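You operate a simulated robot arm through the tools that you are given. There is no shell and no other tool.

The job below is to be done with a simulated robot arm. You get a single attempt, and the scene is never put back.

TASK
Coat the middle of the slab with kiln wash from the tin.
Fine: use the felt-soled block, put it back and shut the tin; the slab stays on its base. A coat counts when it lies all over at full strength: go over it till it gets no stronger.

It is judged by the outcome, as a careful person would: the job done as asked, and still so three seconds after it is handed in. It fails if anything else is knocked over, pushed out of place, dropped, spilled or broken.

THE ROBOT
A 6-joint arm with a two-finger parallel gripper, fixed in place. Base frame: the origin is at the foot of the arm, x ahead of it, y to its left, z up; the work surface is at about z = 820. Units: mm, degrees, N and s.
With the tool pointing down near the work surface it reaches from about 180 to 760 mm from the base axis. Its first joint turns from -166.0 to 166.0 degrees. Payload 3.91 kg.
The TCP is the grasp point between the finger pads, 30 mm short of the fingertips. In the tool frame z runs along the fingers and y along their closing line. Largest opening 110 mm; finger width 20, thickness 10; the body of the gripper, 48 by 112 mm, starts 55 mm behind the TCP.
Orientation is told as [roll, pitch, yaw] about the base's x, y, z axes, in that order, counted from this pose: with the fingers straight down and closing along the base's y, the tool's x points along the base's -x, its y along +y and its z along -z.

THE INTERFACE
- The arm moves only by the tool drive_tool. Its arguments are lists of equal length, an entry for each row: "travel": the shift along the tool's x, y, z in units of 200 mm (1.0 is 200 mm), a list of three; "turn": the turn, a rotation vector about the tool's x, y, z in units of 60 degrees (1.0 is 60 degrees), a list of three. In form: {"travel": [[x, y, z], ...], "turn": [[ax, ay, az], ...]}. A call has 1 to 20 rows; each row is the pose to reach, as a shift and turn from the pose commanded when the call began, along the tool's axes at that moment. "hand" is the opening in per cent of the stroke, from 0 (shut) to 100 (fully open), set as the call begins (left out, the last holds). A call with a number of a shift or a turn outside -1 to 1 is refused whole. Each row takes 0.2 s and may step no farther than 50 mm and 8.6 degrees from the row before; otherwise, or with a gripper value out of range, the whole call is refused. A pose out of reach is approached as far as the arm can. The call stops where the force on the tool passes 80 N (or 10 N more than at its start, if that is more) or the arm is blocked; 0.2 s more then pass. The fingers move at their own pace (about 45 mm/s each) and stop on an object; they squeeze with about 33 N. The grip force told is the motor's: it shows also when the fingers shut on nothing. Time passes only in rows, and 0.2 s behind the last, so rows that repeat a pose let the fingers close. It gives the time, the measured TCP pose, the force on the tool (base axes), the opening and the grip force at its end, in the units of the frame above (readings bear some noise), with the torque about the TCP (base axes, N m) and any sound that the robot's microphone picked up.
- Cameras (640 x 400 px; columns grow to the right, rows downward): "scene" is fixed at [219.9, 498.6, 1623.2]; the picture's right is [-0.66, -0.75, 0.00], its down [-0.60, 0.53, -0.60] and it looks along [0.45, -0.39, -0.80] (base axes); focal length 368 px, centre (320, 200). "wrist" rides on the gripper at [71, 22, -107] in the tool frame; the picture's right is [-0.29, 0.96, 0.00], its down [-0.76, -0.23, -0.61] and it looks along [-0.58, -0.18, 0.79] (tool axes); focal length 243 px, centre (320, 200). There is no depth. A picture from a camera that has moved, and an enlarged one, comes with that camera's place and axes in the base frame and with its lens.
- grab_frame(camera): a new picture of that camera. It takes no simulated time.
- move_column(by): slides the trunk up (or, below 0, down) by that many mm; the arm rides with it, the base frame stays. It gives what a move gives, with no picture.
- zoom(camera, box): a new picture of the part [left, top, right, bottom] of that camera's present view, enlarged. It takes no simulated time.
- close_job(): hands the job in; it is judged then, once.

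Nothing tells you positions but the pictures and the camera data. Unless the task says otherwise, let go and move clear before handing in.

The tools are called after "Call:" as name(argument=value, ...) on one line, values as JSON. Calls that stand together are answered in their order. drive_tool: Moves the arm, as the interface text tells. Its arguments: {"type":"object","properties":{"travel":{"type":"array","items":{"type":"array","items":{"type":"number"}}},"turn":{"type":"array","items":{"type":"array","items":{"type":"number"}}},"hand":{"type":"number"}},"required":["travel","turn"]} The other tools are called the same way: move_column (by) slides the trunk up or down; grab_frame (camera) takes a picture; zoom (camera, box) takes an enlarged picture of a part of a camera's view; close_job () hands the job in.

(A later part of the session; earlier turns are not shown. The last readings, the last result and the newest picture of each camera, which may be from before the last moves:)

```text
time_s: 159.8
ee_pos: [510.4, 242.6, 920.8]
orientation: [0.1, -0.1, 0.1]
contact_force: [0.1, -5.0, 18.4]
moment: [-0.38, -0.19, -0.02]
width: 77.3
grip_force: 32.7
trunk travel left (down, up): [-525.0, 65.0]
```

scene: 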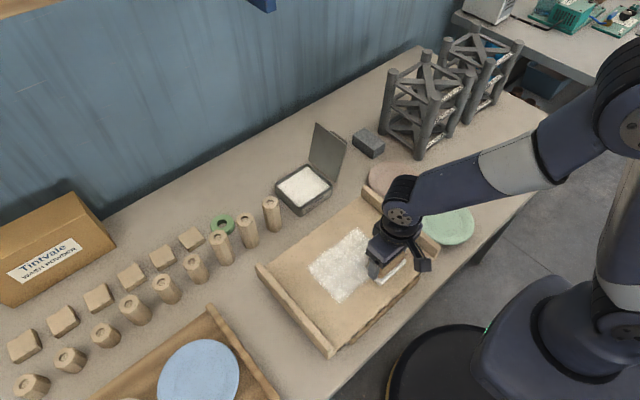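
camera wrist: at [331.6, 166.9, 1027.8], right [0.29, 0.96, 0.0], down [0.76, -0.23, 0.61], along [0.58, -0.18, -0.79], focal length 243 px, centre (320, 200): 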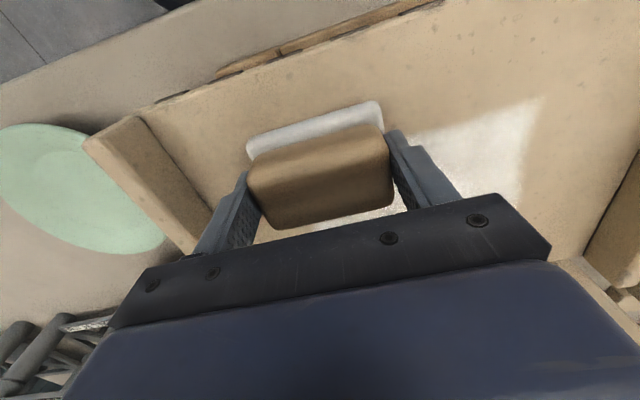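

Contact is good (13–18 N). Continuing: back, then over to x≈470 and both ways.

Call:
drive_tool(travel=[[0, -0.09, 0], [0, -0.18, 0], [0, -0.27, 0], [0, -0.36, 0], [0, -0.44, 0], [0.1, -0.44, 0], [0.21, -0.44, 0], [0.21, -0.35, 0], [0.21, -0.26, 0], [0.21, -0.17, 0], [0.21, -0.08, 0], [0.21, 0, 0], [0.21, 0, 0]], turn=[[0, 0, 0], [0, 0, 0], [0, 0, 0], [0, 0, 0], [0, 0, 0], [0, 0, 0], [0, 0, 0], [0, 0, 0], [0, 0, 0], [0, 0, 0], [0, 0, 0], [0, 0, 0], [0, 0, 0]])

Call:
drive_tool(travel=[[0, -0.09, 0], [0, -0.18, 0], [0, -0.27, 0], [0, -0.36, 0], [0, -0.44, 0], [0.1, -0.44, 0], [0.21, -0.44, 0], [0.21, -0.35, 0], [0.21, -0.26, 0], [0.21, -0.17, 0], [0.21, -0.08, 0], [0.21, 0, 0], [0.21, 0, 0]], turn=[[0, 0, 0], [0, 0, 0], [0, 0, 0], [0, 0, 0], [0, 0, 0], [0, 0, 0], [0, 0, 0], [0, 0, 0], [0, 0, 0], [0, 0, 0], [0, 0, 0], [0, 0, 0], [0, 0, 0]])

Call:
drive_tool(travel=[[0, -0.09, 0], [0, -0.18, 0], [0, -0.27, 0], [0, -0.36, 0], [0, -0.44, 0], [-0.1, -0.44, 0], [-0.1, -0.35, 0], [-0.1, -0.26, 0], [-0.1, -0.17, 0], [-0.1, -0.08, 0], [-0.1, 0, 0], [-0.1, 0, 0]], turn=[[0, 0, 0], [0, 0, 0], [0, 0, 0], [0, 0, 0], [0, 0, 0], [0, 0, 0], [0, 0, 0], [0, 0, 0], [0, 0, 0], [0, 0, 0], [0, 0, 0], [0, 0, 0]])

```text
time_s: 162.6
ee_pos: [467.7, 243.5, 919.9]
orientation: [0.0, 0.0, 0.0]
contact_force: [-0.3, -6.3, 15.1]
moment: [-0.24, -0.23, -0.09]
width: 77.4
grip_force: 32.7
trunk travel left (down, up): [-525.0, 65.0]
```

```text
time_s: 165.4
ee_pos: [427.2, 242.0, 922.2]
orientation: [0.0, -0.1, 0.1]
contact_force: [-1.3, -9.4, 29.0]
moment: [-0.67, -0.07, 0.04]
width: 77.4
grip_force: 33.3
trunk travel left (down, up): [-525.0, 65.0]
```

```text
time_s: 168.0
ee_pos: [447.8, 241.2, 919.5]
orientation: [0.0, -0.1, 0.2]
contact_force: [0.4, -9.9, 26.3]
moment: [-0.76, 0.04, 0.06]
width: 77.6
grip_force: 32.4
trunk travel left (down, up): [-525.0, 65.0]
```

Cross-hatch done with steady contact. Up to the inspection pose to compare.

Call:
drive_tool(travel=[[0, 0, -0.1], [0, 0, -0.3], [-0.05, -0.06, -0.5], [-0.1, -0.15, -0.7], [-0.16, -0.26, -0.88], [-0.2025, -0.34, -1.0], [-0.2025, -0.34, -1.0]], turn=[[0, 0, 0], [0, 0, 0], [0, 0, 0], [0, 0, 0], [0, 0, 0], [0, 0, 0], [0, 0, 0]])

Call:
drive_tool(travel=[[0, 0, -0.104], [0, 0, -0.104]], turn=[[0, 0, 0], [0, 0, 0]])

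Call:
zoom(camera="wrist", box=[240, 0, 420, 113])

Call:
zoom(camera="wrist", box=[290, 20, 370, 70])

Call:
zoom(camera="scene", box=[310, 215, 410, 305])

```text
time_s: 169.6
ee_pos: [487.8, 175.3, 1121.6]
orientation: [0.0, 0.0, 0.2]
contact_force: [0.9, -0.5, -1.4]
moment: [0.0, 0.0, -0.02]
width: 77.4
grip_force: 33.2
trunk travel left (down, up): [-525.0, 65.0]
```

```text
time_s: 170.2
ee_pos: [488.2, 175.5, 1141.4]
orientation: [0.0, 0.1, 0.0]
contact_force: [0.4, 0.5, -1.1]
moment: [0.01, 0.0, -0.02]
width: 77.6
grip_force: 33.7
trunk travel left (down, up): [-525.0, 65.0]
```

```text
3.54 times, centred on (330, 56) of wrist
camera zoom: at [416.8, 196.3, 1249.1], right [0.29, 0.96, 0.0], down [0.76, -0.23, 0.61], along [0.58, -0.18, -0.79], focal length 859 px, centre (285, 708)
```

zoom: 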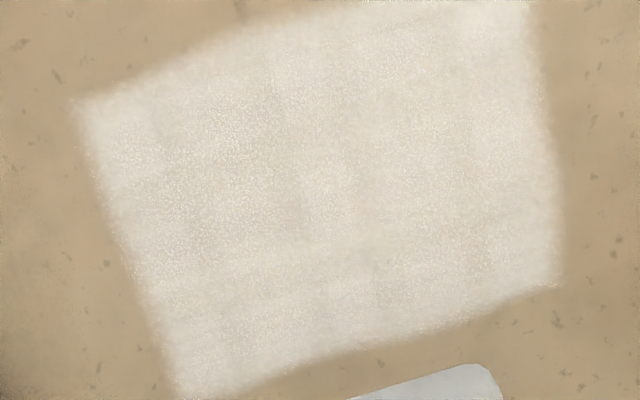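

```text
8.00 times, centred on (330, 45) of wrist
camera zoom: at [416.8, 196.3, 1249.1], right [0.29, 0.96, 0.0], down [0.76, -0.23, 0.61], along [0.58, -0.18, -0.79], focal length 1941 px, centre (240, 1440)
```

zoom: 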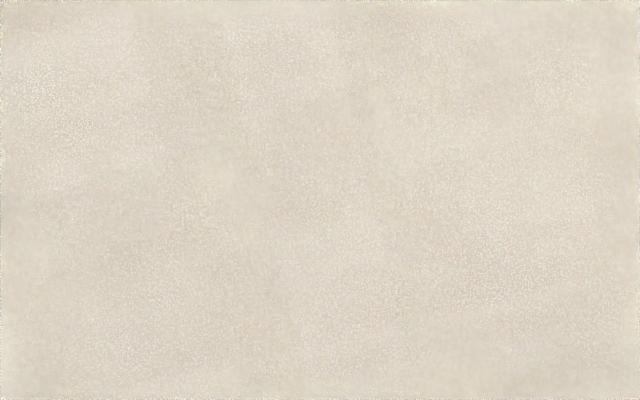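

```text
4.44 times, centred on (360, 260) of scene
camera zoom: at [219.9, 498.6, 1623.2], right [-0.66, -0.75, 0.0], down [-0.6, 0.53, -0.6], along [0.45, -0.39, -0.8], focal length 1635 px, centre (142, -67)
```

zoom: 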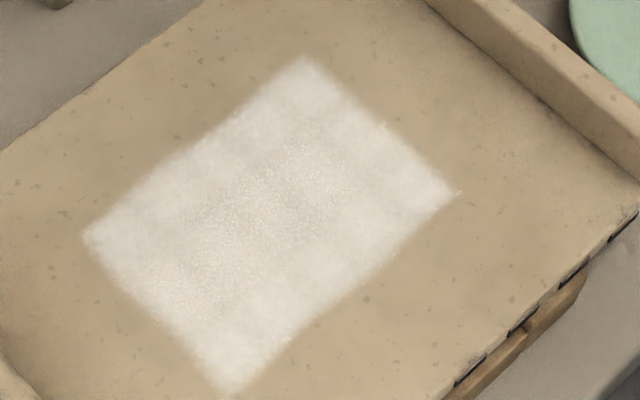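

No visible change from the last two inspections, so the coat appears saturated. As a final check I'll do one more reload and go over the centre and near side first, since those came last in the previous set.

Call:
drive_tool(travel=[[-0.15, -0.04, 0.0], [-0.35, -0.09, 0.05], [-0.55, -0.14, 0.15], [-0.75, -0.19, 0.27], [-0.9, -0.22, 0.42], [-1.0, -0.24, 0.55], [-1.0, -0.24, 0.6], [-1.0, -0.24, 0.6]], turn=[[0, 0, 0], [0, 0, 0], [0, 0, 0], [0, 0, 0], [0, 0, 0], [0, 0, 0], [0, 0, 0], [0, 0, 0]])

Call:
drive_tool(travel=[[-0.1175, 0, 0], [-0.1175, 0, 0.15], [-0.1175, 0, 0.3], [-0.1175, 0, 0.42], [-0.1175, 0, 0.52], [-0.1175, 0, 0.57], [-0.1175, 0, 0.585], [-0.1175, 0, 0.594], [-0.1175, 0, 0.599], [-0.1175, 0, 0.599], [-0.1175, 0, 0.599]], turn=[[0, 0, 0], [0, 0, 0], [0, 0, 0], [0, 0, 0], [0, 0, 0], [0, 0, 0], [0, 0, 0], [0, 0, 0], [0, 0, 0], [0, 0, 0], [0, 0, 0]])

Call:
drive_tool(travel=[[0, 0, -0.02], [0, 0, -0.05], [0, 0, -0.1], [0, 0, -0.25], [0, 0, -0.45], [0, 0, -0.6], [0, 0, -0.6]], turn=[[0, 0, 0], [0, 0, 0], [0, 0, 0], [0, 0, 0], [0, 0, 0], [0, 0, 0], [0, 0, 0]])

Call:
grab_frame(camera="wrist")

```text
time_s: 172.0
ee_pos: [688.8, 126.6, 1019.6]
orientation: [0.0, 0.0, 0.0]
contact_force: [-0.2, -0.4, -1.3]
moment: [0.01, 0.0, -0.03]
width: 77.4
grip_force: 32.7
trunk travel left (down, up): [-525.0, 65.0]
```

```text
time_s: 174.4
ee_pos: [711.4, 126.3, 902.1]
orientation: [0.0, -0.1, 0.0]
contact_force: [-0.4, -0.9, 5.0]
moment: [-0.23, 0.04, -0.01]
width: 77.5
grip_force: 32.6
trunk travel left (down, up): [-525.0, 65.0]
```

```text
time_s: 176.0
ee_pos: [713.3, 126.1, 1022.0]
orientation: [0.0, 0.0, 0.1]
contact_force: [-0.7, 0.3, 0.0]
moment: [0.01, 0.02, -0.02]
width: 77.4
grip_force: 32.9
trunk travel left (down, up): [-525.0, 65.0]
```

```text
taken
camera wrist: at [642.3, 147.8, 1128.8], right [0.29, 0.96, 0.0], down [0.76, -0.23, 0.61], along [0.58, -0.18, -0.79], focal length 243 px, centre (320, 200)
```

wrist: 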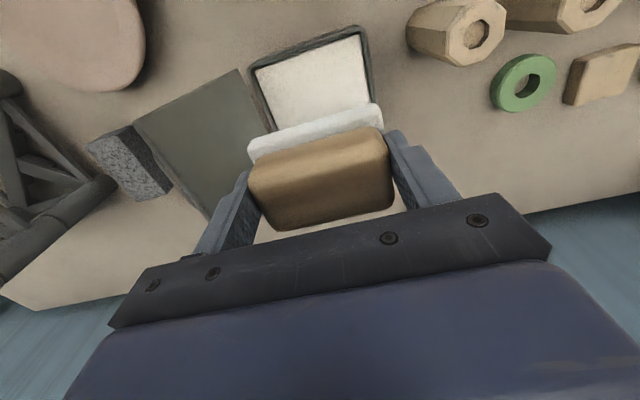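

The block seems to have shifted slightly in the grip. I'll compare it carefully in the scene camera before going on.

Call:
zoom(camera="scene", box=[240, 90, 368, 220])

Call:
zoom(camera="scene", box=[280, 110, 360, 170])

Call:
zoom(camera="wrist", box=[200, 80, 440, 240])

```text
3.08 times, centred on (304, 155) of scene
camera zoom: at [219.9, 498.6, 1623.2], right [-0.66, -0.75, 0.0], down [-0.6, 0.53, -0.6], along [0.45, -0.39, -0.8], focal length 1132 px, centre (369, 338)
```

zoom: 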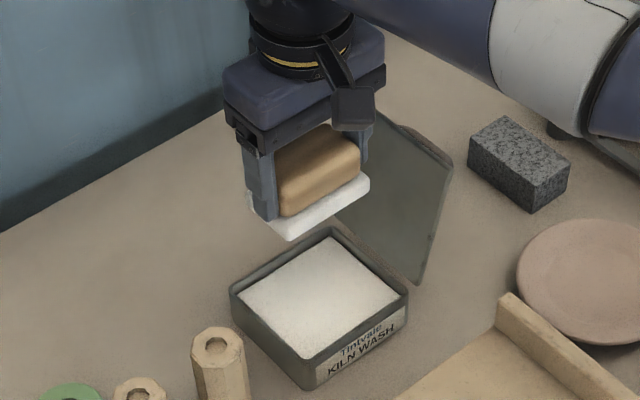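

```text
6.67 times, centred on (320, 140) of scene
camera zoom: at [219.9, 498.6, 1623.2], right [-0.66, -0.75, 0.0], down [-0.6, 0.53, -0.6], along [0.45, -0.39, -0.8], focal length 2453 px, centre (320, 600)
```

zoom: 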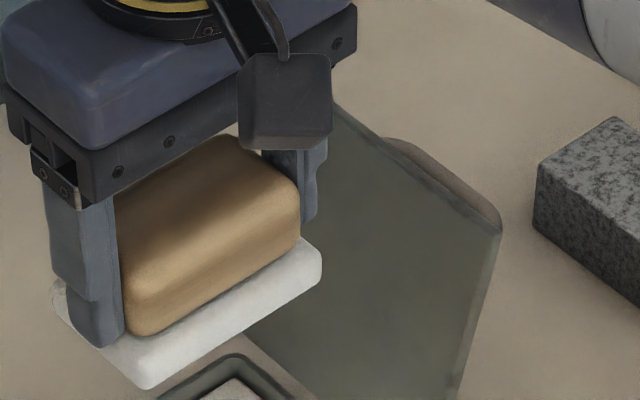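

```text
2.50 times, centred on (320, 160) of wrist
camera zoom: at [642.3, 147.8, 1128.8], right [0.29, 0.96, 0.0], down [0.76, -0.23, 0.61], along [0.58, -0.18, -0.79], focal length 606 px, centre (320, 300)
```

zoom: 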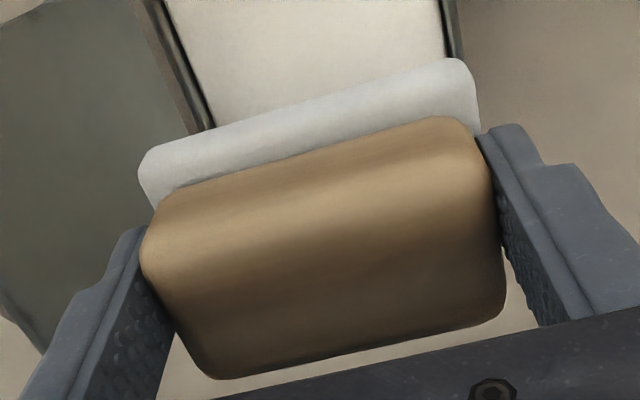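

The block has slid about 5 mm in the pads (toward +x here) but is still level; I'll account for that when putting it back. Now the final set, starting at the near side.

Call:
drive_tool(travel=[[0.2, 0.02, 0], [0.42, 0.05, 0], [0.64, 0.09, 0], [0.84, 0.13, 0], [1.0, 0.14, 0], [1.0, 0.14, 0]], turn=[[0, 0, 0], [0, 0, 0], [0, 0, 0], [0, 0, 0], [0, 0, 0], [0, 0, 0]])

Call:
drive_tool(travel=[[0.2, 0, 0.08], [0.36, 0, 0.24], [0.435, 0, 0.4], [0.435, 0, 0.47], [0.435, 0, 0.495], [0.435, 0, 0.503], [0.435, 0, 0.503]], turn=[[0, 0, 0], [0, 0, 0], [0, 0, 0], [0, 0, 0], [0, 0, 0], [0, 0, 0], [0, 0, 0]])

```text
time_s: 177.4
ee_pos: [510.8, 153.7, 1021.9]
orientation: [0.0, 0.0, 0.0]
contact_force: [-0.2, -0.3, -0.7]
moment: [0.0, 0.03, -0.01]
width: 77.6
grip_force: 32.7
trunk travel left (down, up): [-525.0, 65.0]
```

```text
time_s: 179.0
ee_pos: [425.1, 153.9, 920.9]
orientation: [0.0, -0.1, 0.1]
contact_force: [-0.9, 0.6, 7.4]
moment: [-0.18, -0.06, 0.0]
width: 77.6
grip_force: 32.9
trunk travel left (down, up): [-525.0, 65.0]
```

Light contact established. Stroking along y at x≈425, then 463, then 500.

Call:
drive_tool(travel=[[0, 0.09, 0.003], [0, 0.18, 0.003], [0, 0.27, 0.003], [0, 0.36, 0.003], [0, 0.44, 0.003], [0, 0.36, 0.003], [0, 0.27, 0.003], [0, 0.18, 0.003], [0, 0.09, 0.003], [0, 0, 0.003], [-0.1, 0, 0.003], [-0.19, 0, 0.003], [-0.19, 0.09, 0.003], [-0.19, 0.18, 0.003], [-0.19, 0.27, 0.003], [-0.19, 0.36, 0.003], [-0.19, 0.44, 0.003], [-0.19, 0.44, 0.003]], turn=[[0, 0, 0], [0, 0, 0], [0, 0, 0], [0, 0, 0], [0, 0, 0], [0, 0, 0], [0, 0, 0], [0, 0, 0], [0, 0, 0], [0, 0, 0], [0, 0, 0], [0, 0, 0], [0, 0, 0], [0, 0, 0], [0, 0, 0], [0, 0, 0], [0, 0, 0], [0, 0, 0]])

Call:
drive_tool(travel=[[0, -0.09, 0], [0, -0.18, 0], [0, -0.27, 0], [0, -0.36, 0], [0, -0.44, 0], [-0.1, -0.44, 0], [-0.185, -0.44, 0], [-0.185, -0.35, 0], [-0.185, -0.26, 0], [-0.185, -0.17, 0], [-0.185, -0.08, 0], [-0.185, 0, 0], [-0.185, 0, 0]], turn=[[0, 0, 0], [0, 0, 0], [0, 0, 0], [0, 0, 0], [0, 0, 0], [0, 0, 0], [0, 0, 0], [0, 0, 0], [0, 0, 0], [0, 0, 0], [0, 0, 0], [0, 0, 0], [0, 0, 0]])

Call:
drive_tool(travel=[[0, -0.09, 0], [0, -0.18, 0], [0, -0.27, 0], [0, -0.36, 0], [0, -0.44, 0], [0, -0.44, 0]], turn=[[0, 0, 0], [0, 0, 0], [0, 0, 0], [0, 0, 0], [0, 0, 0], [0, 0, 0]])

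```text
time_s: 182.8
ee_pos: [463.4, 241.4, 920.5]
orientation: [0.1, -0.1, 0.0]
contact_force: [-0.2, -10.7, 30.4]
moment: [-0.91, -0.19, -0.07]
width: 77.4
grip_force: 32.7
trunk travel left (down, up): [-525.0, 65.0]
```

```text
time_s: 185.6
ee_pos: [498.7, 241.3, 920.9]
orientation: [0.2, 0.0, 0.0]
contact_force: [1.0, -10.9, 32.2]
moment: [-0.9, -0.1, -0.05]
width: 77.7
grip_force: 33.1
trunk travel left (down, up): [-525.0, 65.0]
```

```text
time_s: 187.0
ee_pos: [499.4, 154.6, 921.1]
orientation: [0.0, 0.0, 0.1]
contact_force: [0.3, 5.5, 17.7]
moment: [0.61, -0.37, 0.13]
width: 77.6
grip_force: 33.4
trunk travel left (down, up): [-525.0, 65.0]
```

Firm contact throughout. Up to inspect once more.

Call:
drive_tool(travel=[[0, 0, -0.1], [0, 0, -0.3], [0.02, 0.03, -0.5], [0.04, 0.06, -0.7], [0.0575, 0.1, -0.88], [0.0575, 0.1, -1.0], [0.0575, 0.1, -1.0]], turn=[[0, 0, 0], [0, 0, 0], [0, 0, 0], [0, 0, 0], [0, 0, 0], [0, 0, 0], [0, 0, 0]])

Call:
drive_tool(travel=[[0, 0, -0.105], [0, 0, -0.105]], turn=[[0, 0, 0], [0, 0, 0]])

Call:
zoom(camera="wrist", box=[240, 0, 420, 113])

Call:
zoom(camera="scene", box=[310, 215, 410, 305])

Call:
grab_frame(camera="wrist")

```text
time_s: 188.6
ee_pos: [487.5, 175.4, 1119.4]
orientation: [-0.2, 0.1, 0.0]
contact_force: [0.1, 0.1, -1.2]
moment: [0.04, 0.0, 0.01]
width: 77.7
grip_force: 32.7
trunk travel left (down, up): [-525.0, 65.0]
```

```text
time_s: 189.2
ee_pos: [487.2, 174.9, 1141.1]
orientation: [0.1, 0.1, 0.0]
contact_force: [0.2, 1.6, -1.9]
moment: [-0.01, 0.01, -0.02]
width: 77.6
grip_force: 33.3
trunk travel left (down, up): [-525.0, 65.0]
```

```text
3.54 times, centred on (330, 56) of wrist
camera zoom: at [416.2, 196.1, 1247.7], right [0.29, 0.96, 0.0], down [0.76, -0.23, 0.61], along [0.58, -0.18, -0.79], focal length 859 px, centre (285, 708)
```

zoom: 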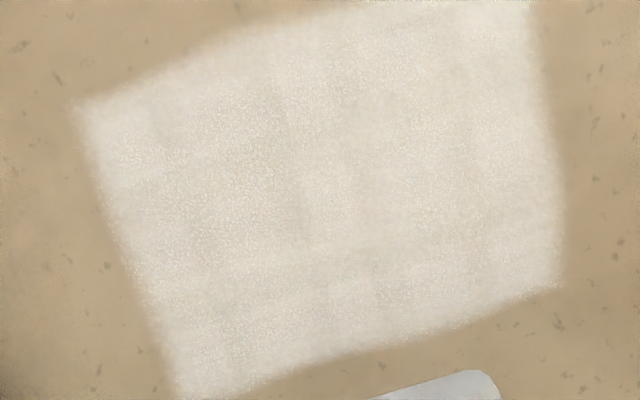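

```text
4.44 times, centred on (360, 260) of scene
camera zoom: at [219.9, 498.6, 1623.2], right [-0.66, -0.75, 0.0], down [-0.6, 0.53, -0.6], along [0.45, -0.39, -0.8], focal length 1635 px, centre (142, -67)
```

zoom: 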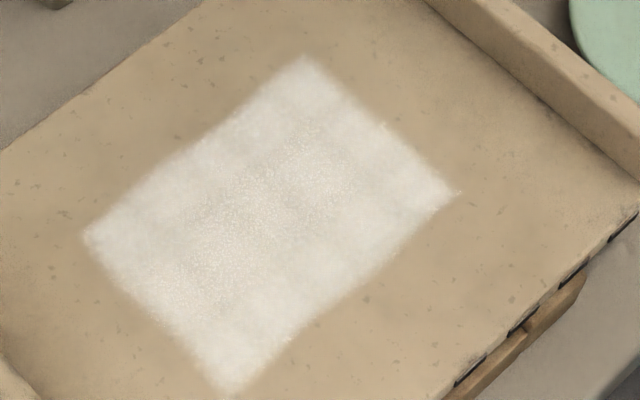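

```text
taken
camera wrist: at [416.2, 196.1, 1247.7], right [0.29, 0.96, 0.0], down [0.76, -0.23, 0.61], along [0.58, -0.18, -0.79], focal length 243 px, centre (320, 200)
```

wrist: 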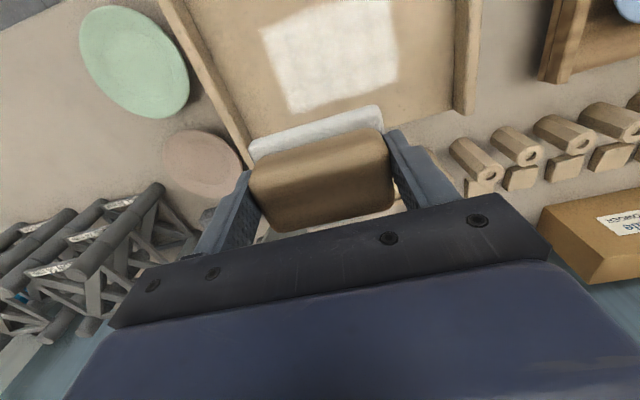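

Again no change, so the coat is at full strength all over the middle. Now I'll return the block: carry it high over the lid back to its place while turning to yaw +90, after measuring its slip in the grip.

Call:
zoom(camera="wrist", box=[200, 80, 440, 240])

Call:
drive_tool(travel=[[-0.075, -0.075, 0], [-0.15, -0.15, 0], [-0.225, -0.225, 0], [-0.3, -0.3, 0], [-0.375, -0.375, 0], [-0.45, -0.45, 0], [-0.525, -0.525, 0], [-0.6, -0.6, 0], [-0.6, -0.6, 0]], turn=[[0, 0, -0.125], [0, 0, -0.25], [0, 0, -0.375], [0, 0, -0.5], [0, 0, -0.625], [0, 0, -0.75], [0, 0, -0.875], [0, 0, -1.0], [0, 0, -1.0]])

```text
2.50 times, centred on (320, 160) of wrist
camera zoom: at [416.2, 196.1, 1247.7], right [0.29, 0.96, 0.0], down [0.76, -0.23, 0.61], along [0.58, -0.18, -0.79], focal length 606 px, centre (320, 300)
```

zoom: 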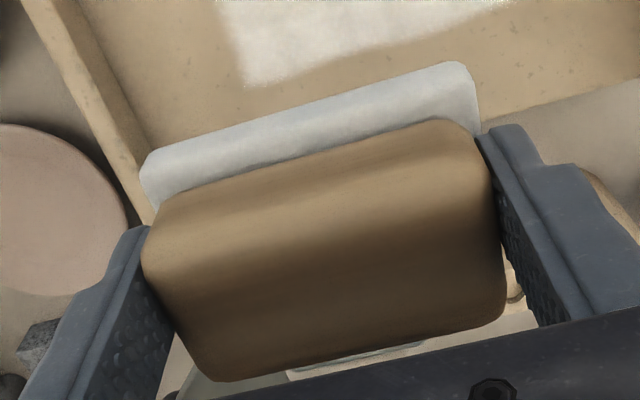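

```text
time_s: 191.2
ee_pos: [609.5, 54.0, 1141.0]
orientation: [0.0, 0.0, 60.0]
contact_force: [0.4, 0.7, -1.5]
moment: [0.03, 0.03, 0.01]
width: 77.4
grip_force: 32.9
trunk travel left (down, up): [-525.0, 65.0]
```

Slip measures about 8 mm, so I'll bias the placing position by that amount (TCP y ≈ -72). Completing the turn and approach above the block's home.

Call:
drive_tool(travel=[[0.043, -0.137, 0], [0.087, -0.274, 0], [0.13, -0.411, 0.05], [0.173, -0.548, 0.15], [0.217, -0.685, 0.3], [0.26, -0.8216, 0.45], [0.26, -0.8216, 0.5], [0.26, -0.8216, 0.5]], turn=[[0, 0, -0.083], [0, 0, -0.167], [0, 0, -0.25], [0, 0, -0.333], [0, 0, -0.417], [0, 0, -0.5], [0, 0, -0.5], [0, 0, -0.5]])

Call:
grab_frame(camera="wrist")

Call:
grab_frame(camera="scene")

Call:
zoom(camera="scene", box=[300, 70, 412, 180])

```text
time_s: 193.0
ee_pos: [725.1, -74.1, 1041.5]
orientation: [0.0, 0.0, 90.1]
contact_force: [-0.9, 0.6, -0.6]
moment: [0.02, 0.02, 0.03]
width: 77.5
grip_force: 33.2
trunk travel left (down, up): [-525.0, 65.0]
```

```text
taken
camera wrist: at [703.7, -145.2, 1148.8], right [-0.96, 0.29, 0.0], down [0.23, 0.76, 0.61], along [0.18, 0.58, -0.79], focal length 243 px, centre (320, 200)
```

wrist: 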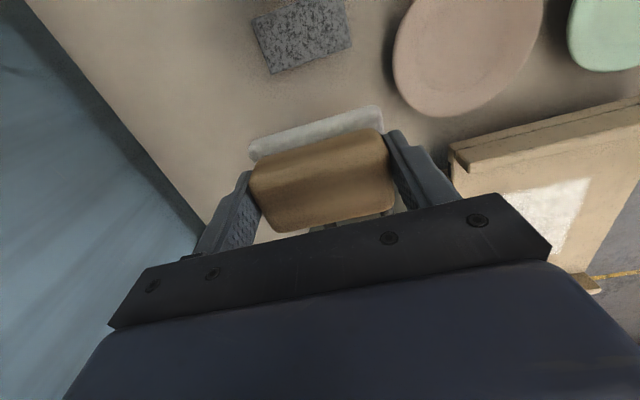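

```text
taken
```

scene: 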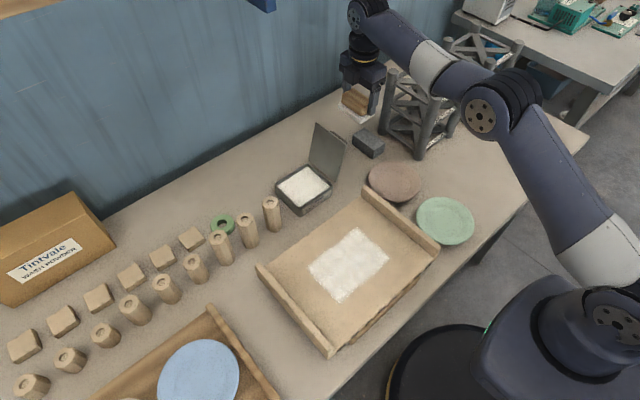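

```text
3.64 times, centred on (356, 125) of scene
camera zoom: at [219.9, 498.6, 1623.2], right [-0.66, -0.75, 0.0], down [-0.6, 0.53, -0.6], along [0.45, -0.39, -0.8], focal length 1338 px, centre (189, 473)
```

zoom: 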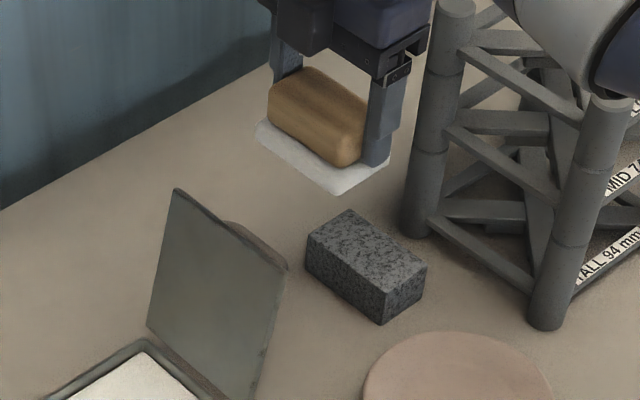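

The block is over its spot, level. I'll lower to a few mm above the table, and check position relative to the granite block before setting down.

Call:
drive_tool(travel=[[0, 0, 0.15], [0, 0, 0.32], [0, 0, 0.5], [0, 0, 0.66], [0, 0, 0.76], [0, 0, 0.82], [0, 0, 0.835], [0, 0, 0.835]], turn=[[0, 0, 0], [0, 0, 0], [0, 0, 0], [0, 0, 0], [0, 0, 0], [0, 0, 0], [0, 0, 0], [0, 0, 0]])

Call:
grab_frame(camera="wrist")

Call:
zoom(camera="scene", box=[300, 100, 412, 180])

```text
time_s: 194.8
ee_pos: [726.8, -73.9, 872.4]
orientation: [0.0, -0.1, 89.9]
contact_force: [-0.2, 0.2, -0.8]
moment: [-0.01, -0.07, -0.01]
width: 77.5
grip_force: 32.9
trunk travel left (down, up): [-525.0, 65.0]
```

```text
taken
camera wrist: at [704.0, -145.5, 979.3], right [-0.96, 0.29, 0.0], down [0.23, 0.76, 0.61], along [0.18, 0.58, -0.79], focal length 243 px, centre (320, 200)
```

wrist: 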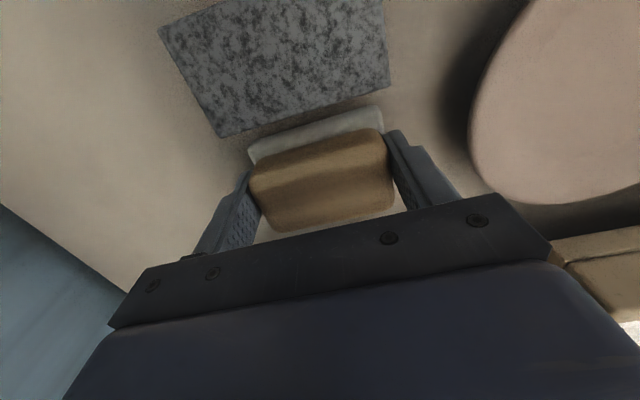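

```text
5.00 times, centred on (356, 140) of scene
camera zoom: at [219.9, 498.6, 1623.2], right [-0.66, -0.75, 0.0], down [-0.6, 0.53, -0.6], along [0.45, -0.39, -0.8], focal length 1840 px, centre (140, 500)
```

zoom: 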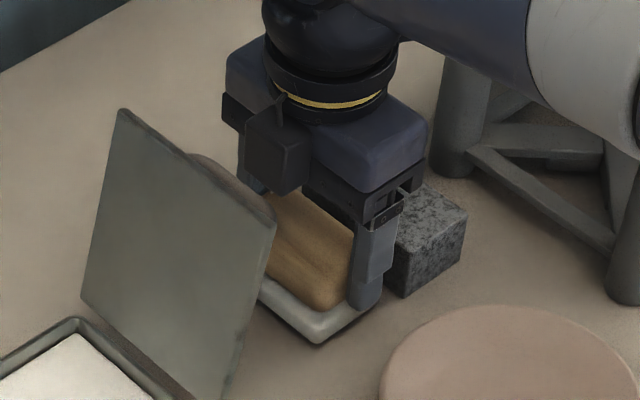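

Position looks within a few mm of the original. I'll zoom in to check rotation and offset precisely before releasing.

Call:
zoom(camera="wrist", box=[200, 60, 440, 220])

Call:
zoom(camera="scene", box=[320, 120, 400, 175])

```text
2.50 times, centred on (320, 140) of wrist
camera zoom: at [704.0, -145.5, 979.3], right [-0.96, 0.29, 0.0], down [0.23, 0.76, 0.61], along [0.18, 0.58, -0.79], focal length 606 px, centre (320, 350)
```

zoom: 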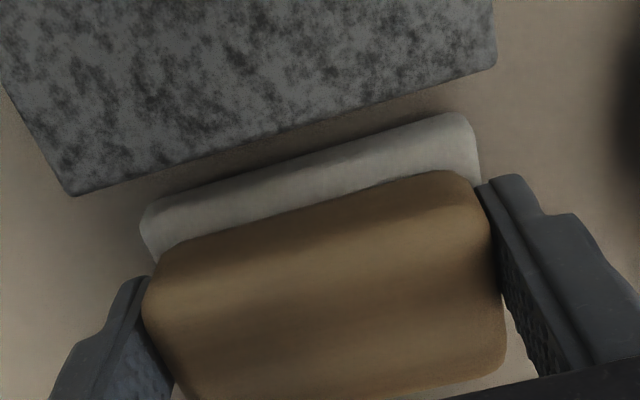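

```text
7.27 times, centred on (360, 148) of scene
camera zoom: at [219.9, 498.6, 1623.2], right [-0.66, -0.75, 0.0], down [-0.6, 0.53, -0.6], along [0.45, -0.39, -0.8], focal length 2676 px, centre (29, 582)
```

zoom: 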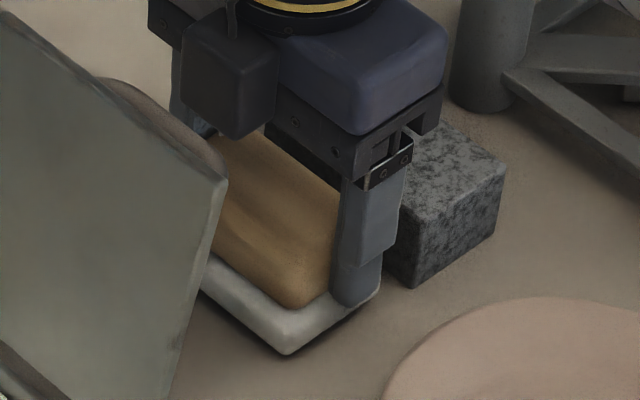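

Rotation matches (felt edge parallel to the granite face), but it's about 3 mm too far toward -y. I'll correct that and lower to touch.

Call:
drive_tool(travel=[[-0.016, 0, 0], [-0.016, 0, 0.01], [-0.016, 0, 0.02], [-0.016, 0, 0.028], [-0.016, 0, 0.028]], turn=[[0, 0, 0], [0, 0, 0], [0, 0, 0], [0, 0, 0], [0, 0, 0]])

```text
time_s: 196.0
ee_pos: [725.0, -70.0, 866.9]
orientation: [0.0, 0.0, 90.1]
contact_force: [-0.2, 0.5, -1.7]
moment: [-0.02, -0.01, -0.04]
width: 77.4
grip_force: 33.0
trunk travel left (down, up): [-525.0, 65.0]
```

Not touching yet. Lowering in small steps until it rests.

Call:
drive_tool(travel=[[0, 0, 0.005], [0, 0, 0.005]], turn=[[0, 0, 0], [0, 0, 0]])

Call:
drive_tool(travel=[[0, 0, 0.005], [0, 0, 0.005]], turn=[[0, 0, 0], [0, 0, 0]])

```text
time_s: 196.6
ee_pos: [724.8, -69.9, 867.1]
orientation: [0.0, 0.0, 90.0]
contact_force: [-0.8, 0.6, -0.1]
moment: [0.01, -0.02, -0.04]
width: 77.6
grip_force: 32.7
trunk travel left (down, up): [-525.0, 65.0]
```

```text
time_s: 197.2
ee_pos: [725.6, -69.8, 866.5]
orientation: [0.0, 0.1, 90.0]
contact_force: [0.1, -0.9, 1.4]
moment: [0.02, 0.11, 0.04]
width: 77.2
grip_force: 33.1
trunk travel left (down, up): [-525.0, 65.0]
```

Touching down (1.4 N). A hair lower, then release.

Call:
drive_tool(travel=[[0, 0, 0.003], [0, 0, 0.003]], turn=[[0, 0, 0], [0, 0, 0]])

Call:
drive_tool(travel=[[0, 0, 0], [0, 0, 0], [0, 0, 0], [0, 0, 0]], turn=[[0, 0, 0], [0, 0, 0], [0, 0, 0], [0, 0, 0]], hand=90)

Call:
drive_tool(travel=[[0, 0, -0.05], [0, 0, -0.15], [0, 0, -0.3], [0, 0, -0.5], [0, 0, -0.7], [0, 0, -0.85], [0, 0, -0.85]], turn=[[0, 0, 0], [0, 0, 0], [0, 0, 0], [0, 0, 0], [0, 0, 0], [0, 0, 0], [0, 0, 0]])

Call:
zoom(camera="scene", box=[300, 110, 412, 180])

Call:
zoom(camera="wrist", box=[220, 20, 420, 145])

```text
time_s: 197.8
ee_pos: [725.2, -68.7, 866.8]
orientation: [0.0, 0.0, 90.0]
contact_force: [0.9, -1.1, 8.9]
moment: [0.09, 0.3, 0.01]
width: 77.4
grip_force: 33.7
trunk travel left (down, up): [-525.0, 65.0]
```

```text
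time_s: 198.8
ee_pos: [725.1, -69.8, 866.0]
orientation: [-0.1, 0.0, 90.1]
contact_force: [3.8, 0.8, 12.5]
moment: [0.02, 0.52, -0.05]
width: 97.1
grip_force: 0.1
trunk travel left (down, up): [-525.0, 65.0]
```

```text
time_s: 200.4
ee_pos: [725.4, -69.4, 1035.1]
orientation: [0.0, 0.0, 90.0]
contact_force: [-0.4, 0.2, -0.8]
moment: [0.01, -0.02, 0.02]
width: 99.0
grip_force: 0.2
trunk travel left (down, up): [-525.0, 65.0]
```

```text
5.71 times, centred on (356, 145) of scene
camera zoom: at [219.9, 498.6, 1623.2], right [-0.66, -0.75, 0.0], down [-0.6, 0.53, -0.6], along [0.45, -0.39, -0.8], focal length 2102 px, centre (114, 514)
```

zoom: 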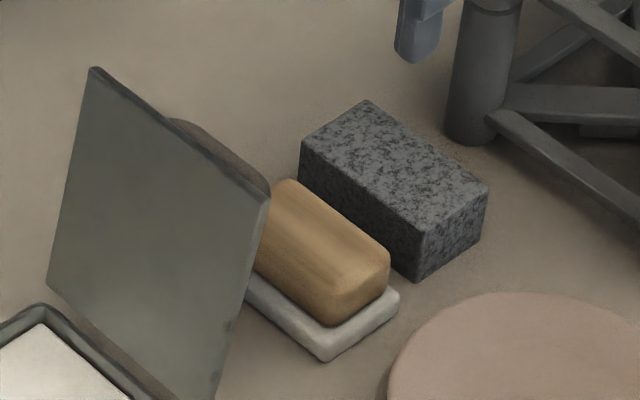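

```text
3.20 times, centred on (320, 82) of wrist
camera zoom: at [704.2, -141.8, 1141.2], right [-0.96, 0.29, 0.0], down [0.23, 0.76, 0.61], along [0.18, 0.58, -0.79], focal length 776 px, centre (320, 576)
```

zoom: 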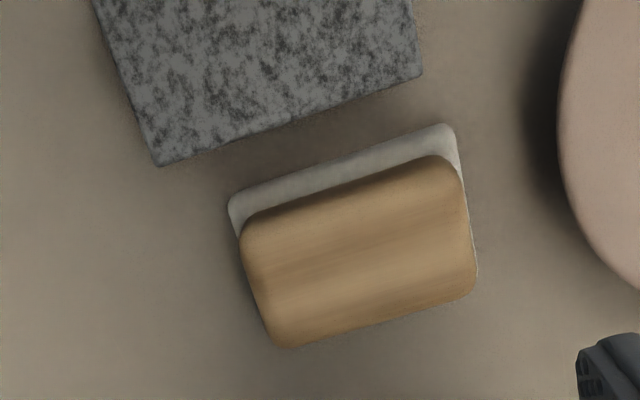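

The block is back flat, but in opening, a fingertip resting on the felt edge dragged it about 9 mm toward -x. I'll re-grip a few mm higher (clear of the felt) and set it exactly back.

Call:
drive_tool(travel=[[-0.0225, 0.0475, 0.1], [-0.0225, 0.0475, 0.3], [-0.0225, 0.0475, 0.5], [-0.0225, 0.0475, 0.65], [-0.0225, 0.0475, 0.75], [-0.0225, 0.0475, 0.8], [-0.0225, 0.0475, 0.8]], turn=[[0, 0, 0], [0, 0, 0], [0, 0, 0], [0, 0, 0], [0, 0, 0], [0, 0, 0], [0, 0, 0]], hand=100)

Call:
grab_frame(camera="wrist")

Call:
zoom(camera="scene", box=[300, 110, 412, 180])

```text
time_s: 202.0
ee_pos: [716.4, -65.3, 876.5]
orientation: [0.1, 0.0, 90.0]
contact_force: [0.0, 0.2, 0.6]
moment: [0.01, -0.01, 0.01]
width: 110.1
grip_force: 0.2
trunk travel left (down, up): [-525.0, 65.0]
```

```text
taken
camera wrist: at [694.6, -137.0, 982.7], right [-0.96, 0.29, 0.0], down [0.23, 0.76, 0.61], along [0.18, 0.58, -0.79], focal length 243 px, centre (320, 200)
```

wrist: 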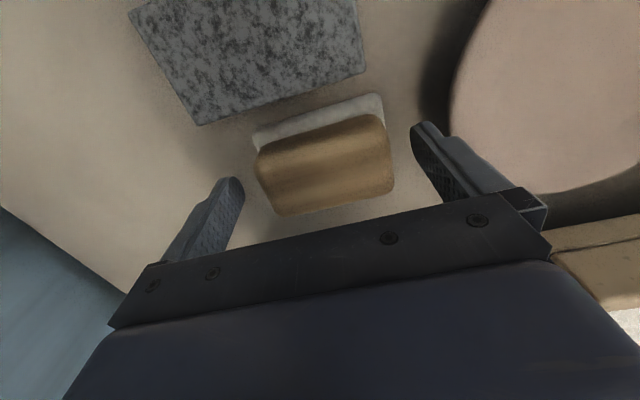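

```text
5.71 times, centred on (356, 145) of scene
camera zoom: at [219.9, 498.6, 1623.2], right [-0.66, -0.75, 0.0], down [-0.6, 0.53, -0.6], along [0.45, -0.39, -0.8], focal length 2102 px, centre (114, 514)
```

zoom: 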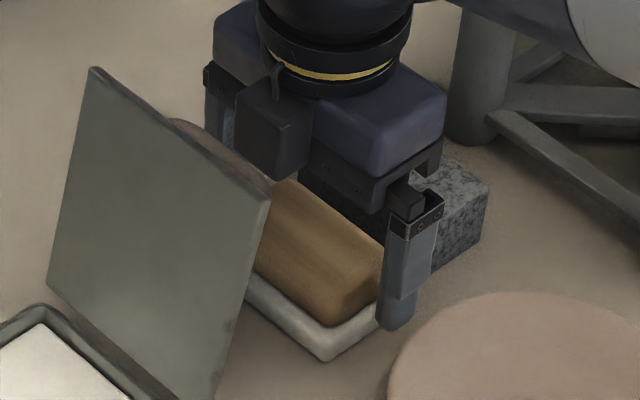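

The -x finger is close to the pink plate's rim at full opening, so I'll narrow the opening first, then lower just enough to hold the wood.

Call:
drive_tool(travel=[[0, 0, 0], [0, 0, 0], [0, 0, 0.015], [0, 0, 0.03], [0, 0, 0.03]], turn=[[0, 0, 0], [0, 0, 0], [0, 0, 0], [0, 0, 0], [0, 0, 0]], hand=85)

Call:
zoom(camera="scene", box=[300, 110, 412, 180])

Call:
grab_frame(camera="wrist")

```text
time_s: 203.2
ee_pos: [716.7, -65.6, 869.1]
orientation: [0.0, -0.1, 90.0]
contact_force: [1.0, 0.4, 1.9]
moment: [0.02, 0.01, -0.02]
width: 93.4
grip_force: 0.1
trunk travel left (down, up): [-525.0, 65.0]
```

```text
5.71 times, centred on (356, 145) of scene
camera zoom: at [219.9, 498.6, 1623.2], right [-0.66, -0.75, 0.0], down [-0.6, 0.53, -0.6], along [0.45, -0.39, -0.8], focal length 2102 px, centre (114, 514)
```

zoom: 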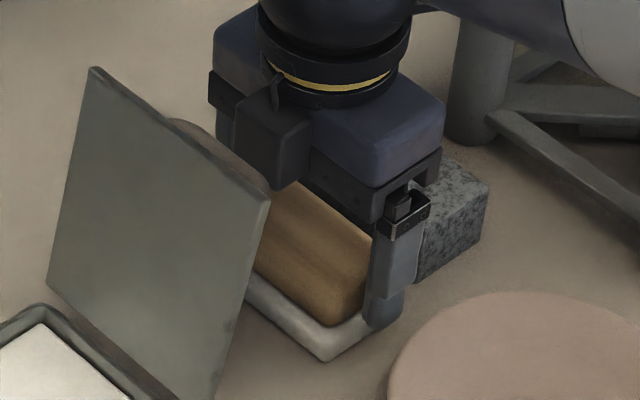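

```text
taken
camera wrist: at [694.2, -136.9, 976.8], right [-0.96, 0.29, 0.0], down [0.23, 0.76, 0.61], along [0.18, 0.58, -0.79], focal length 243 px, centre (320, 200)
```

wrist: 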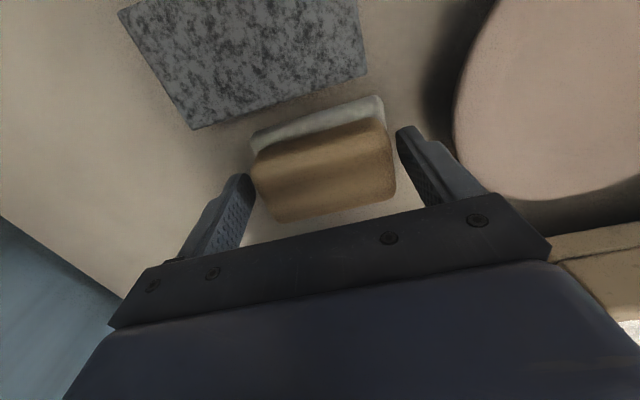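

Clear of the plate and block. Closing on the wood.

Call:
drive_tool(travel=[[0, 0, 0], [0, 0, 0], [0, 0, 0], [0, 0, 0]], turn=[[0, 0, 0], [0, 0, 0], [0, 0, 0], [0, 0, 0]], hand=0)

Call:
drive_tool(travel=[[0, 0, -0.02], [0, -0.02, -0.03], [0, -0.047, -0.03], [0, -0.047, -0.03]], turn=[[0, 0, 0], [0, 0, 0], [0, 0, 0], [0, 0, 0]])

Call:
zoom(camera="scene", box=[300, 110, 412, 180])

```text
time_s: 204.2
ee_pos: [715.2, -64.4, 869.8]
orientation: [0.0, 0.1, 89.9]
contact_force: [-0.7, -0.1, 0.4]
moment: [-0.03, 0.07, 0.03]
width: 77.5
grip_force: 33.1
trunk travel left (down, up): [-525.0, 65.0]
```

```text
time_s: 205.2
ee_pos: [725.8, -64.7, 875.2]
orientation: [0.0, 0.0, 90.0]
contact_force: [-0.5, 0.3, -0.6]
moment: [0.0, 0.01, -0.01]
width: 77.6
grip_force: 33.0
trunk travel left (down, up): [-525.0, 65.0]
```

```text
5.71 times, centred on (356, 145) of scene
camera zoom: at [219.9, 498.6, 1623.2], right [-0.66, -0.75, 0.0], down [-0.6, 0.53, -0.6], along [0.45, -0.39, -0.8], focal length 2102 px, centre (114, 514)
```

zoom: 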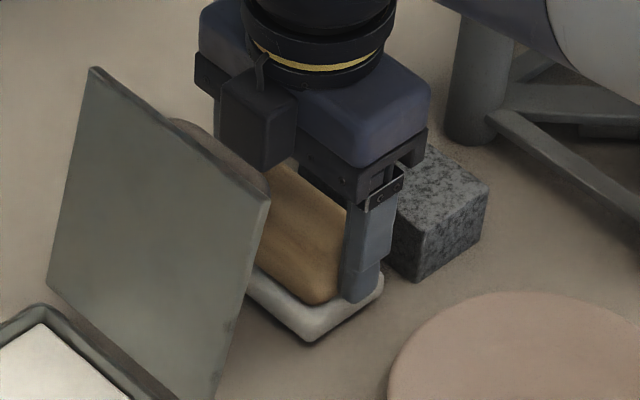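

The block's front corner lines up with its original place. Lowering until it just touches, without pressing.

Call:
drive_tool(travel=[[0, 0, 0.012], [0, 0, 0.024], [0, 0, 0.024]], turn=[[0, 0, 0], [0, 0, 0], [0, 0, 0]])

Call:
drive_tool(travel=[[0, 0, 0.004], [0, 0, 0.004]], turn=[[0, 0, 0], [0, 0, 0]])

```text
time_s: 206.0
ee_pos: [726.5, -64.4, 870.2]
orientation: [0.0, 0.0, 90.1]
contact_force: [0.8, -0.1, -0.6]
moment: [-0.01, -0.04, 0.0]
width: 77.7
grip_force: 33.0
trunk travel left (down, up): [-525.0, 65.0]
```

```text
time_s: 206.6
ee_pos: [726.4, -65.5, 870.5]
orientation: [0.0, 0.0, 90.1]
contact_force: [-0.2, 0.1, -1.5]
moment: [0.0, -0.01, 0.0]
width: 77.5
grip_force: 32.5
trunk travel left (down, up): [-525.0, 65.0]
```

Call:
drive_tool(travel=[[0, 0, 0.004], [0, 0, 0.004]], turn=[[0, 0, 0], [0, 0, 0]])

```text
time_s: 207.2
ee_pos: [724.6, -64.8, 869.9]
orientation: [0.0, -0.2, 90.0]
contact_force: [0.0, -0.7, 3.0]
moment: [0.02, 0.14, 0.02]
width: 77.6
grip_force: 32.8
trunk travel left (down, up): [-525.0, 65.0]
```

The block is resting (3 N). Opening the fingers now and rising clear.

Call:
drive_tool(travel=[[0, 0, -0.002], [0, 0, -0.004], [0, 0, -0.006], [0, 0, -0.006]], turn=[[0, 0, 0], [0, 0, 0], [0, 0, 0], [0, 0, 0]], hand=85)

Call:
drive_tool(travel=[[0, 0, -0.05], [0, 0, -0.15], [0, 0, -0.3], [0, 0, -0.5], [0, 0, -0.7], [0, 0, -0.85], [0, 0, -0.85]], turn=[[0, 0, 0], [0, 0, 0], [0, 0, 0], [0, 0, 0], [0, 0, 0], [0, 0, 0], [0, 0, 0]])

Call:
zoom(camera="scene", box=[300, 110, 412, 180])

Call:
zoom(camera="wrist", box=[220, 20, 420, 145])

Call:
grab_frame(camera="scene")

```text
time_s: 208.2
ee_pos: [724.5, -63.6, 869.9]
orientation: [-0.1, 0.0, 90.0]
contact_force: [0.9, -0.2, 0.0]
moment: [0.02, 0.01, -0.04]
width: 93.7
grip_force: 0.0
trunk travel left (down, up): [-525.0, 65.0]
```

```text
time_s: 209.8
ee_pos: [727.2, -64.3, 1037.7]
orientation: [0.0, 0.1, 89.9]
contact_force: [-0.4, 0.0, -0.5]
moment: [-0.03, -0.01, 0.01]
width: 93.3
grip_force: 0.0
trunk travel left (down, up): [-525.0, 65.0]
```

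```text
5.71 times, centred on (356, 145) of scene
camera zoom: at [219.9, 498.6, 1623.2], right [-0.66, -0.75, 0.0], down [-0.6, 0.53, -0.6], along [0.45, -0.39, -0.8], focal length 2102 px, centre (114, 514)
```

zoom: 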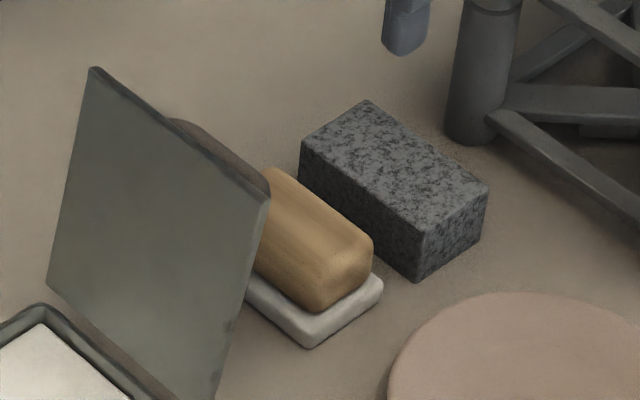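

```text
3.20 times, centred on (320, 82) of wrist
camera zoom: at [704.9, -136.7, 1145.7], right [-0.96, 0.29, 0.0], down [0.23, 0.76, 0.61], along [0.18, 0.58, -0.79], focal length 776 px, centre (320, 576)
```

zoom: 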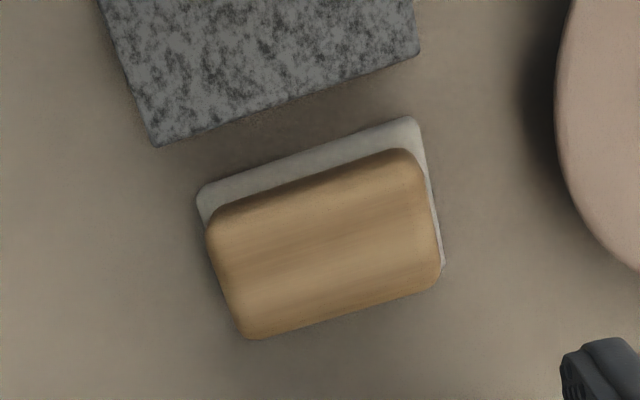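

```text
taken
```

scene: 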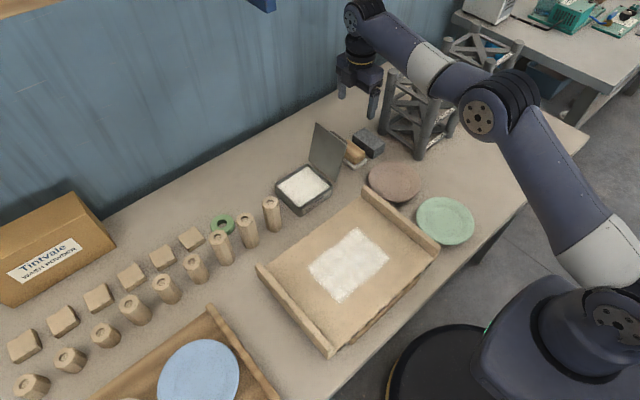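

The block is back where it was. Now to shut the tin: I'll turn to yaw 0 with the fingers narrowed and retrace the path to the open lid's handle.

Call:
drive_tool(travel=[[-0.02, 0.008, 0], [-0.04, 0.016, 0], [-0.06, 0.024, 0], [-0.08, 0.032, 0], [-0.1, 0.04, 0], [-0.12, 0.048, 0], [-0.14, 0.056, 0], [-0.155, 0.0625, 0], [-0.155, 0.0625, 0]], turn=[[0, 0, 0.125], [0, 0, 0.25], [0, 0, 0.375], [0, 0, 0.5], [0, 0, 0.625], [0, 0, 0.75], [0, 0, 0.875], [0, 0, 1.0], [0, 0, 1.0]], hand=18)

Call:
drive_tool(travel=[[0, 0, 0], [0, 0, 0], [0, 0, 0], [0, 0, 0], [0, 0, 0]], turn=[[0, 0, 0.125], [0, 0, 0.25], [0, 0, 0.375], [0, 0, 0.5], [0, 0, 0.5]])

Call:
grab_frame(camera="wrist")

```text
time_s: 211.8
ee_pos: [713.1, -33.7, 1040.2]
orientation: [0.0, -0.1, 30.0]
contact_force: [0.6, 0.5, -0.2]
moment: [0.0, 0.0, -0.03]
width: 19.9
grip_force: 0.1
trunk travel left (down, up): [-525.0, 65.0]
```

```text
time_s: 213.0
ee_pos: [712.9, -34.2, 1040.1]
orientation: [0.0, 0.1, -0.1]
contact_force: [0.2, 0.3, -0.8]
moment: [-0.02, 0.0, -0.01]
width: 19.7
grip_force: 0.0
trunk travel left (down, up): [-525.0, 65.0]
```

```text
taken
camera wrist: at [641.5, -12.9, 1147.3], right [0.29, 0.96, 0.0], down [0.76, -0.23, 0.61], along [0.58, -0.18, -0.79], focal length 243 px, centre (320, 200)
```

wrist: 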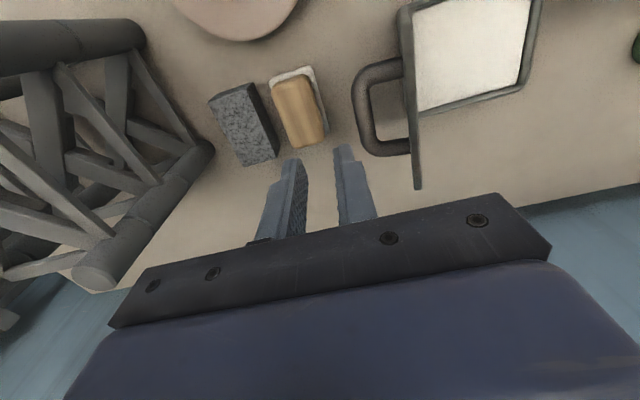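

The view matches the one after opening: lid and handle unmoved. Now tilting to 56° along the reverse path.

Call:
drive_tool(travel=[[0, 0, 0.037], [0, 0, 0.075], [0, 0, 0.112], [0, 0, 0.15], [0, 0, 0.187], [0, 0, 0.225], [0, 0, 0.262], [0, 0, 0.3], [0, 0, 0.3]], turn=[[-0.117, 0, 0], [-0.233, 0, 0], [-0.35, 0, 0], [-0.467, 0, 0], [-0.583, 0, 0], [-0.7, 0, 0], [-0.817, 0, 0], [-0.933, 0, 0], [-0.933, 0, 0]])

Call:
grab_frame(camera="wrist")

Call:
zoom(camera="scene", box=[255, 90, 383, 200])

```text
time_s: 215.0
ee_pos: [713.9, -34.0, 979.9]
orientation: [56.1, 0.0, 0.1]
contact_force: [-0.4, -0.3, 0.1]
moment: [0.01, -0.02, -0.01]
width: 19.8
grip_force: 0.0
trunk travel left (down, up): [-525.0, 65.0]
```

```text
taken
camera wrist: at [641.2, -111.4, 1057.6], right [0.29, 0.53, 0.79], down [0.76, -0.63, 0.15], along [0.58, 0.56, -0.59], focal length 243 px, centre (320, 200)
```

wrist: 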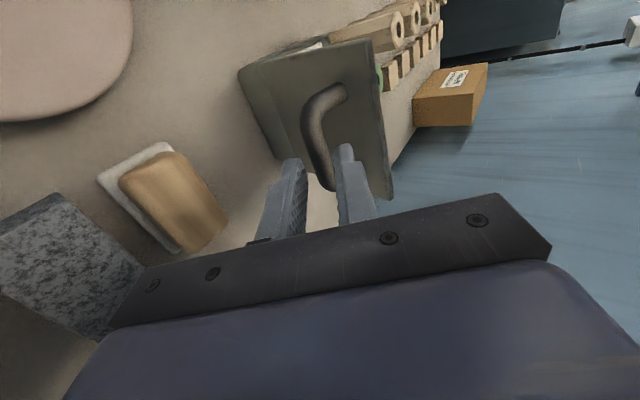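

```text
3.64 times, centred on (319, 145) of scene
camera zoom: at [219.9, 498.6, 1623.2], right [-0.66, -0.75, 0.0], down [-0.6, 0.53, -0.6], along [0.45, -0.39, -0.8], focal length 1338 px, centre (324, 400)
```

zoom: 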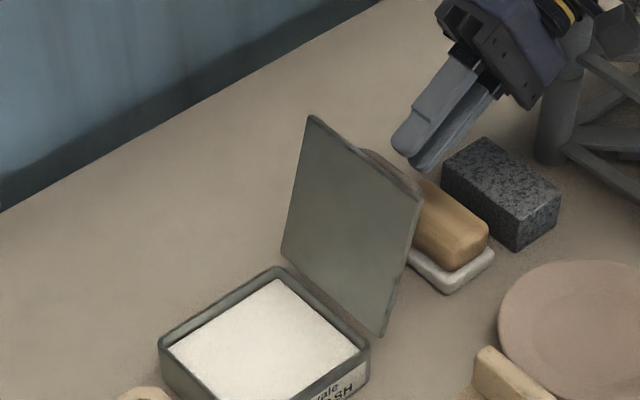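

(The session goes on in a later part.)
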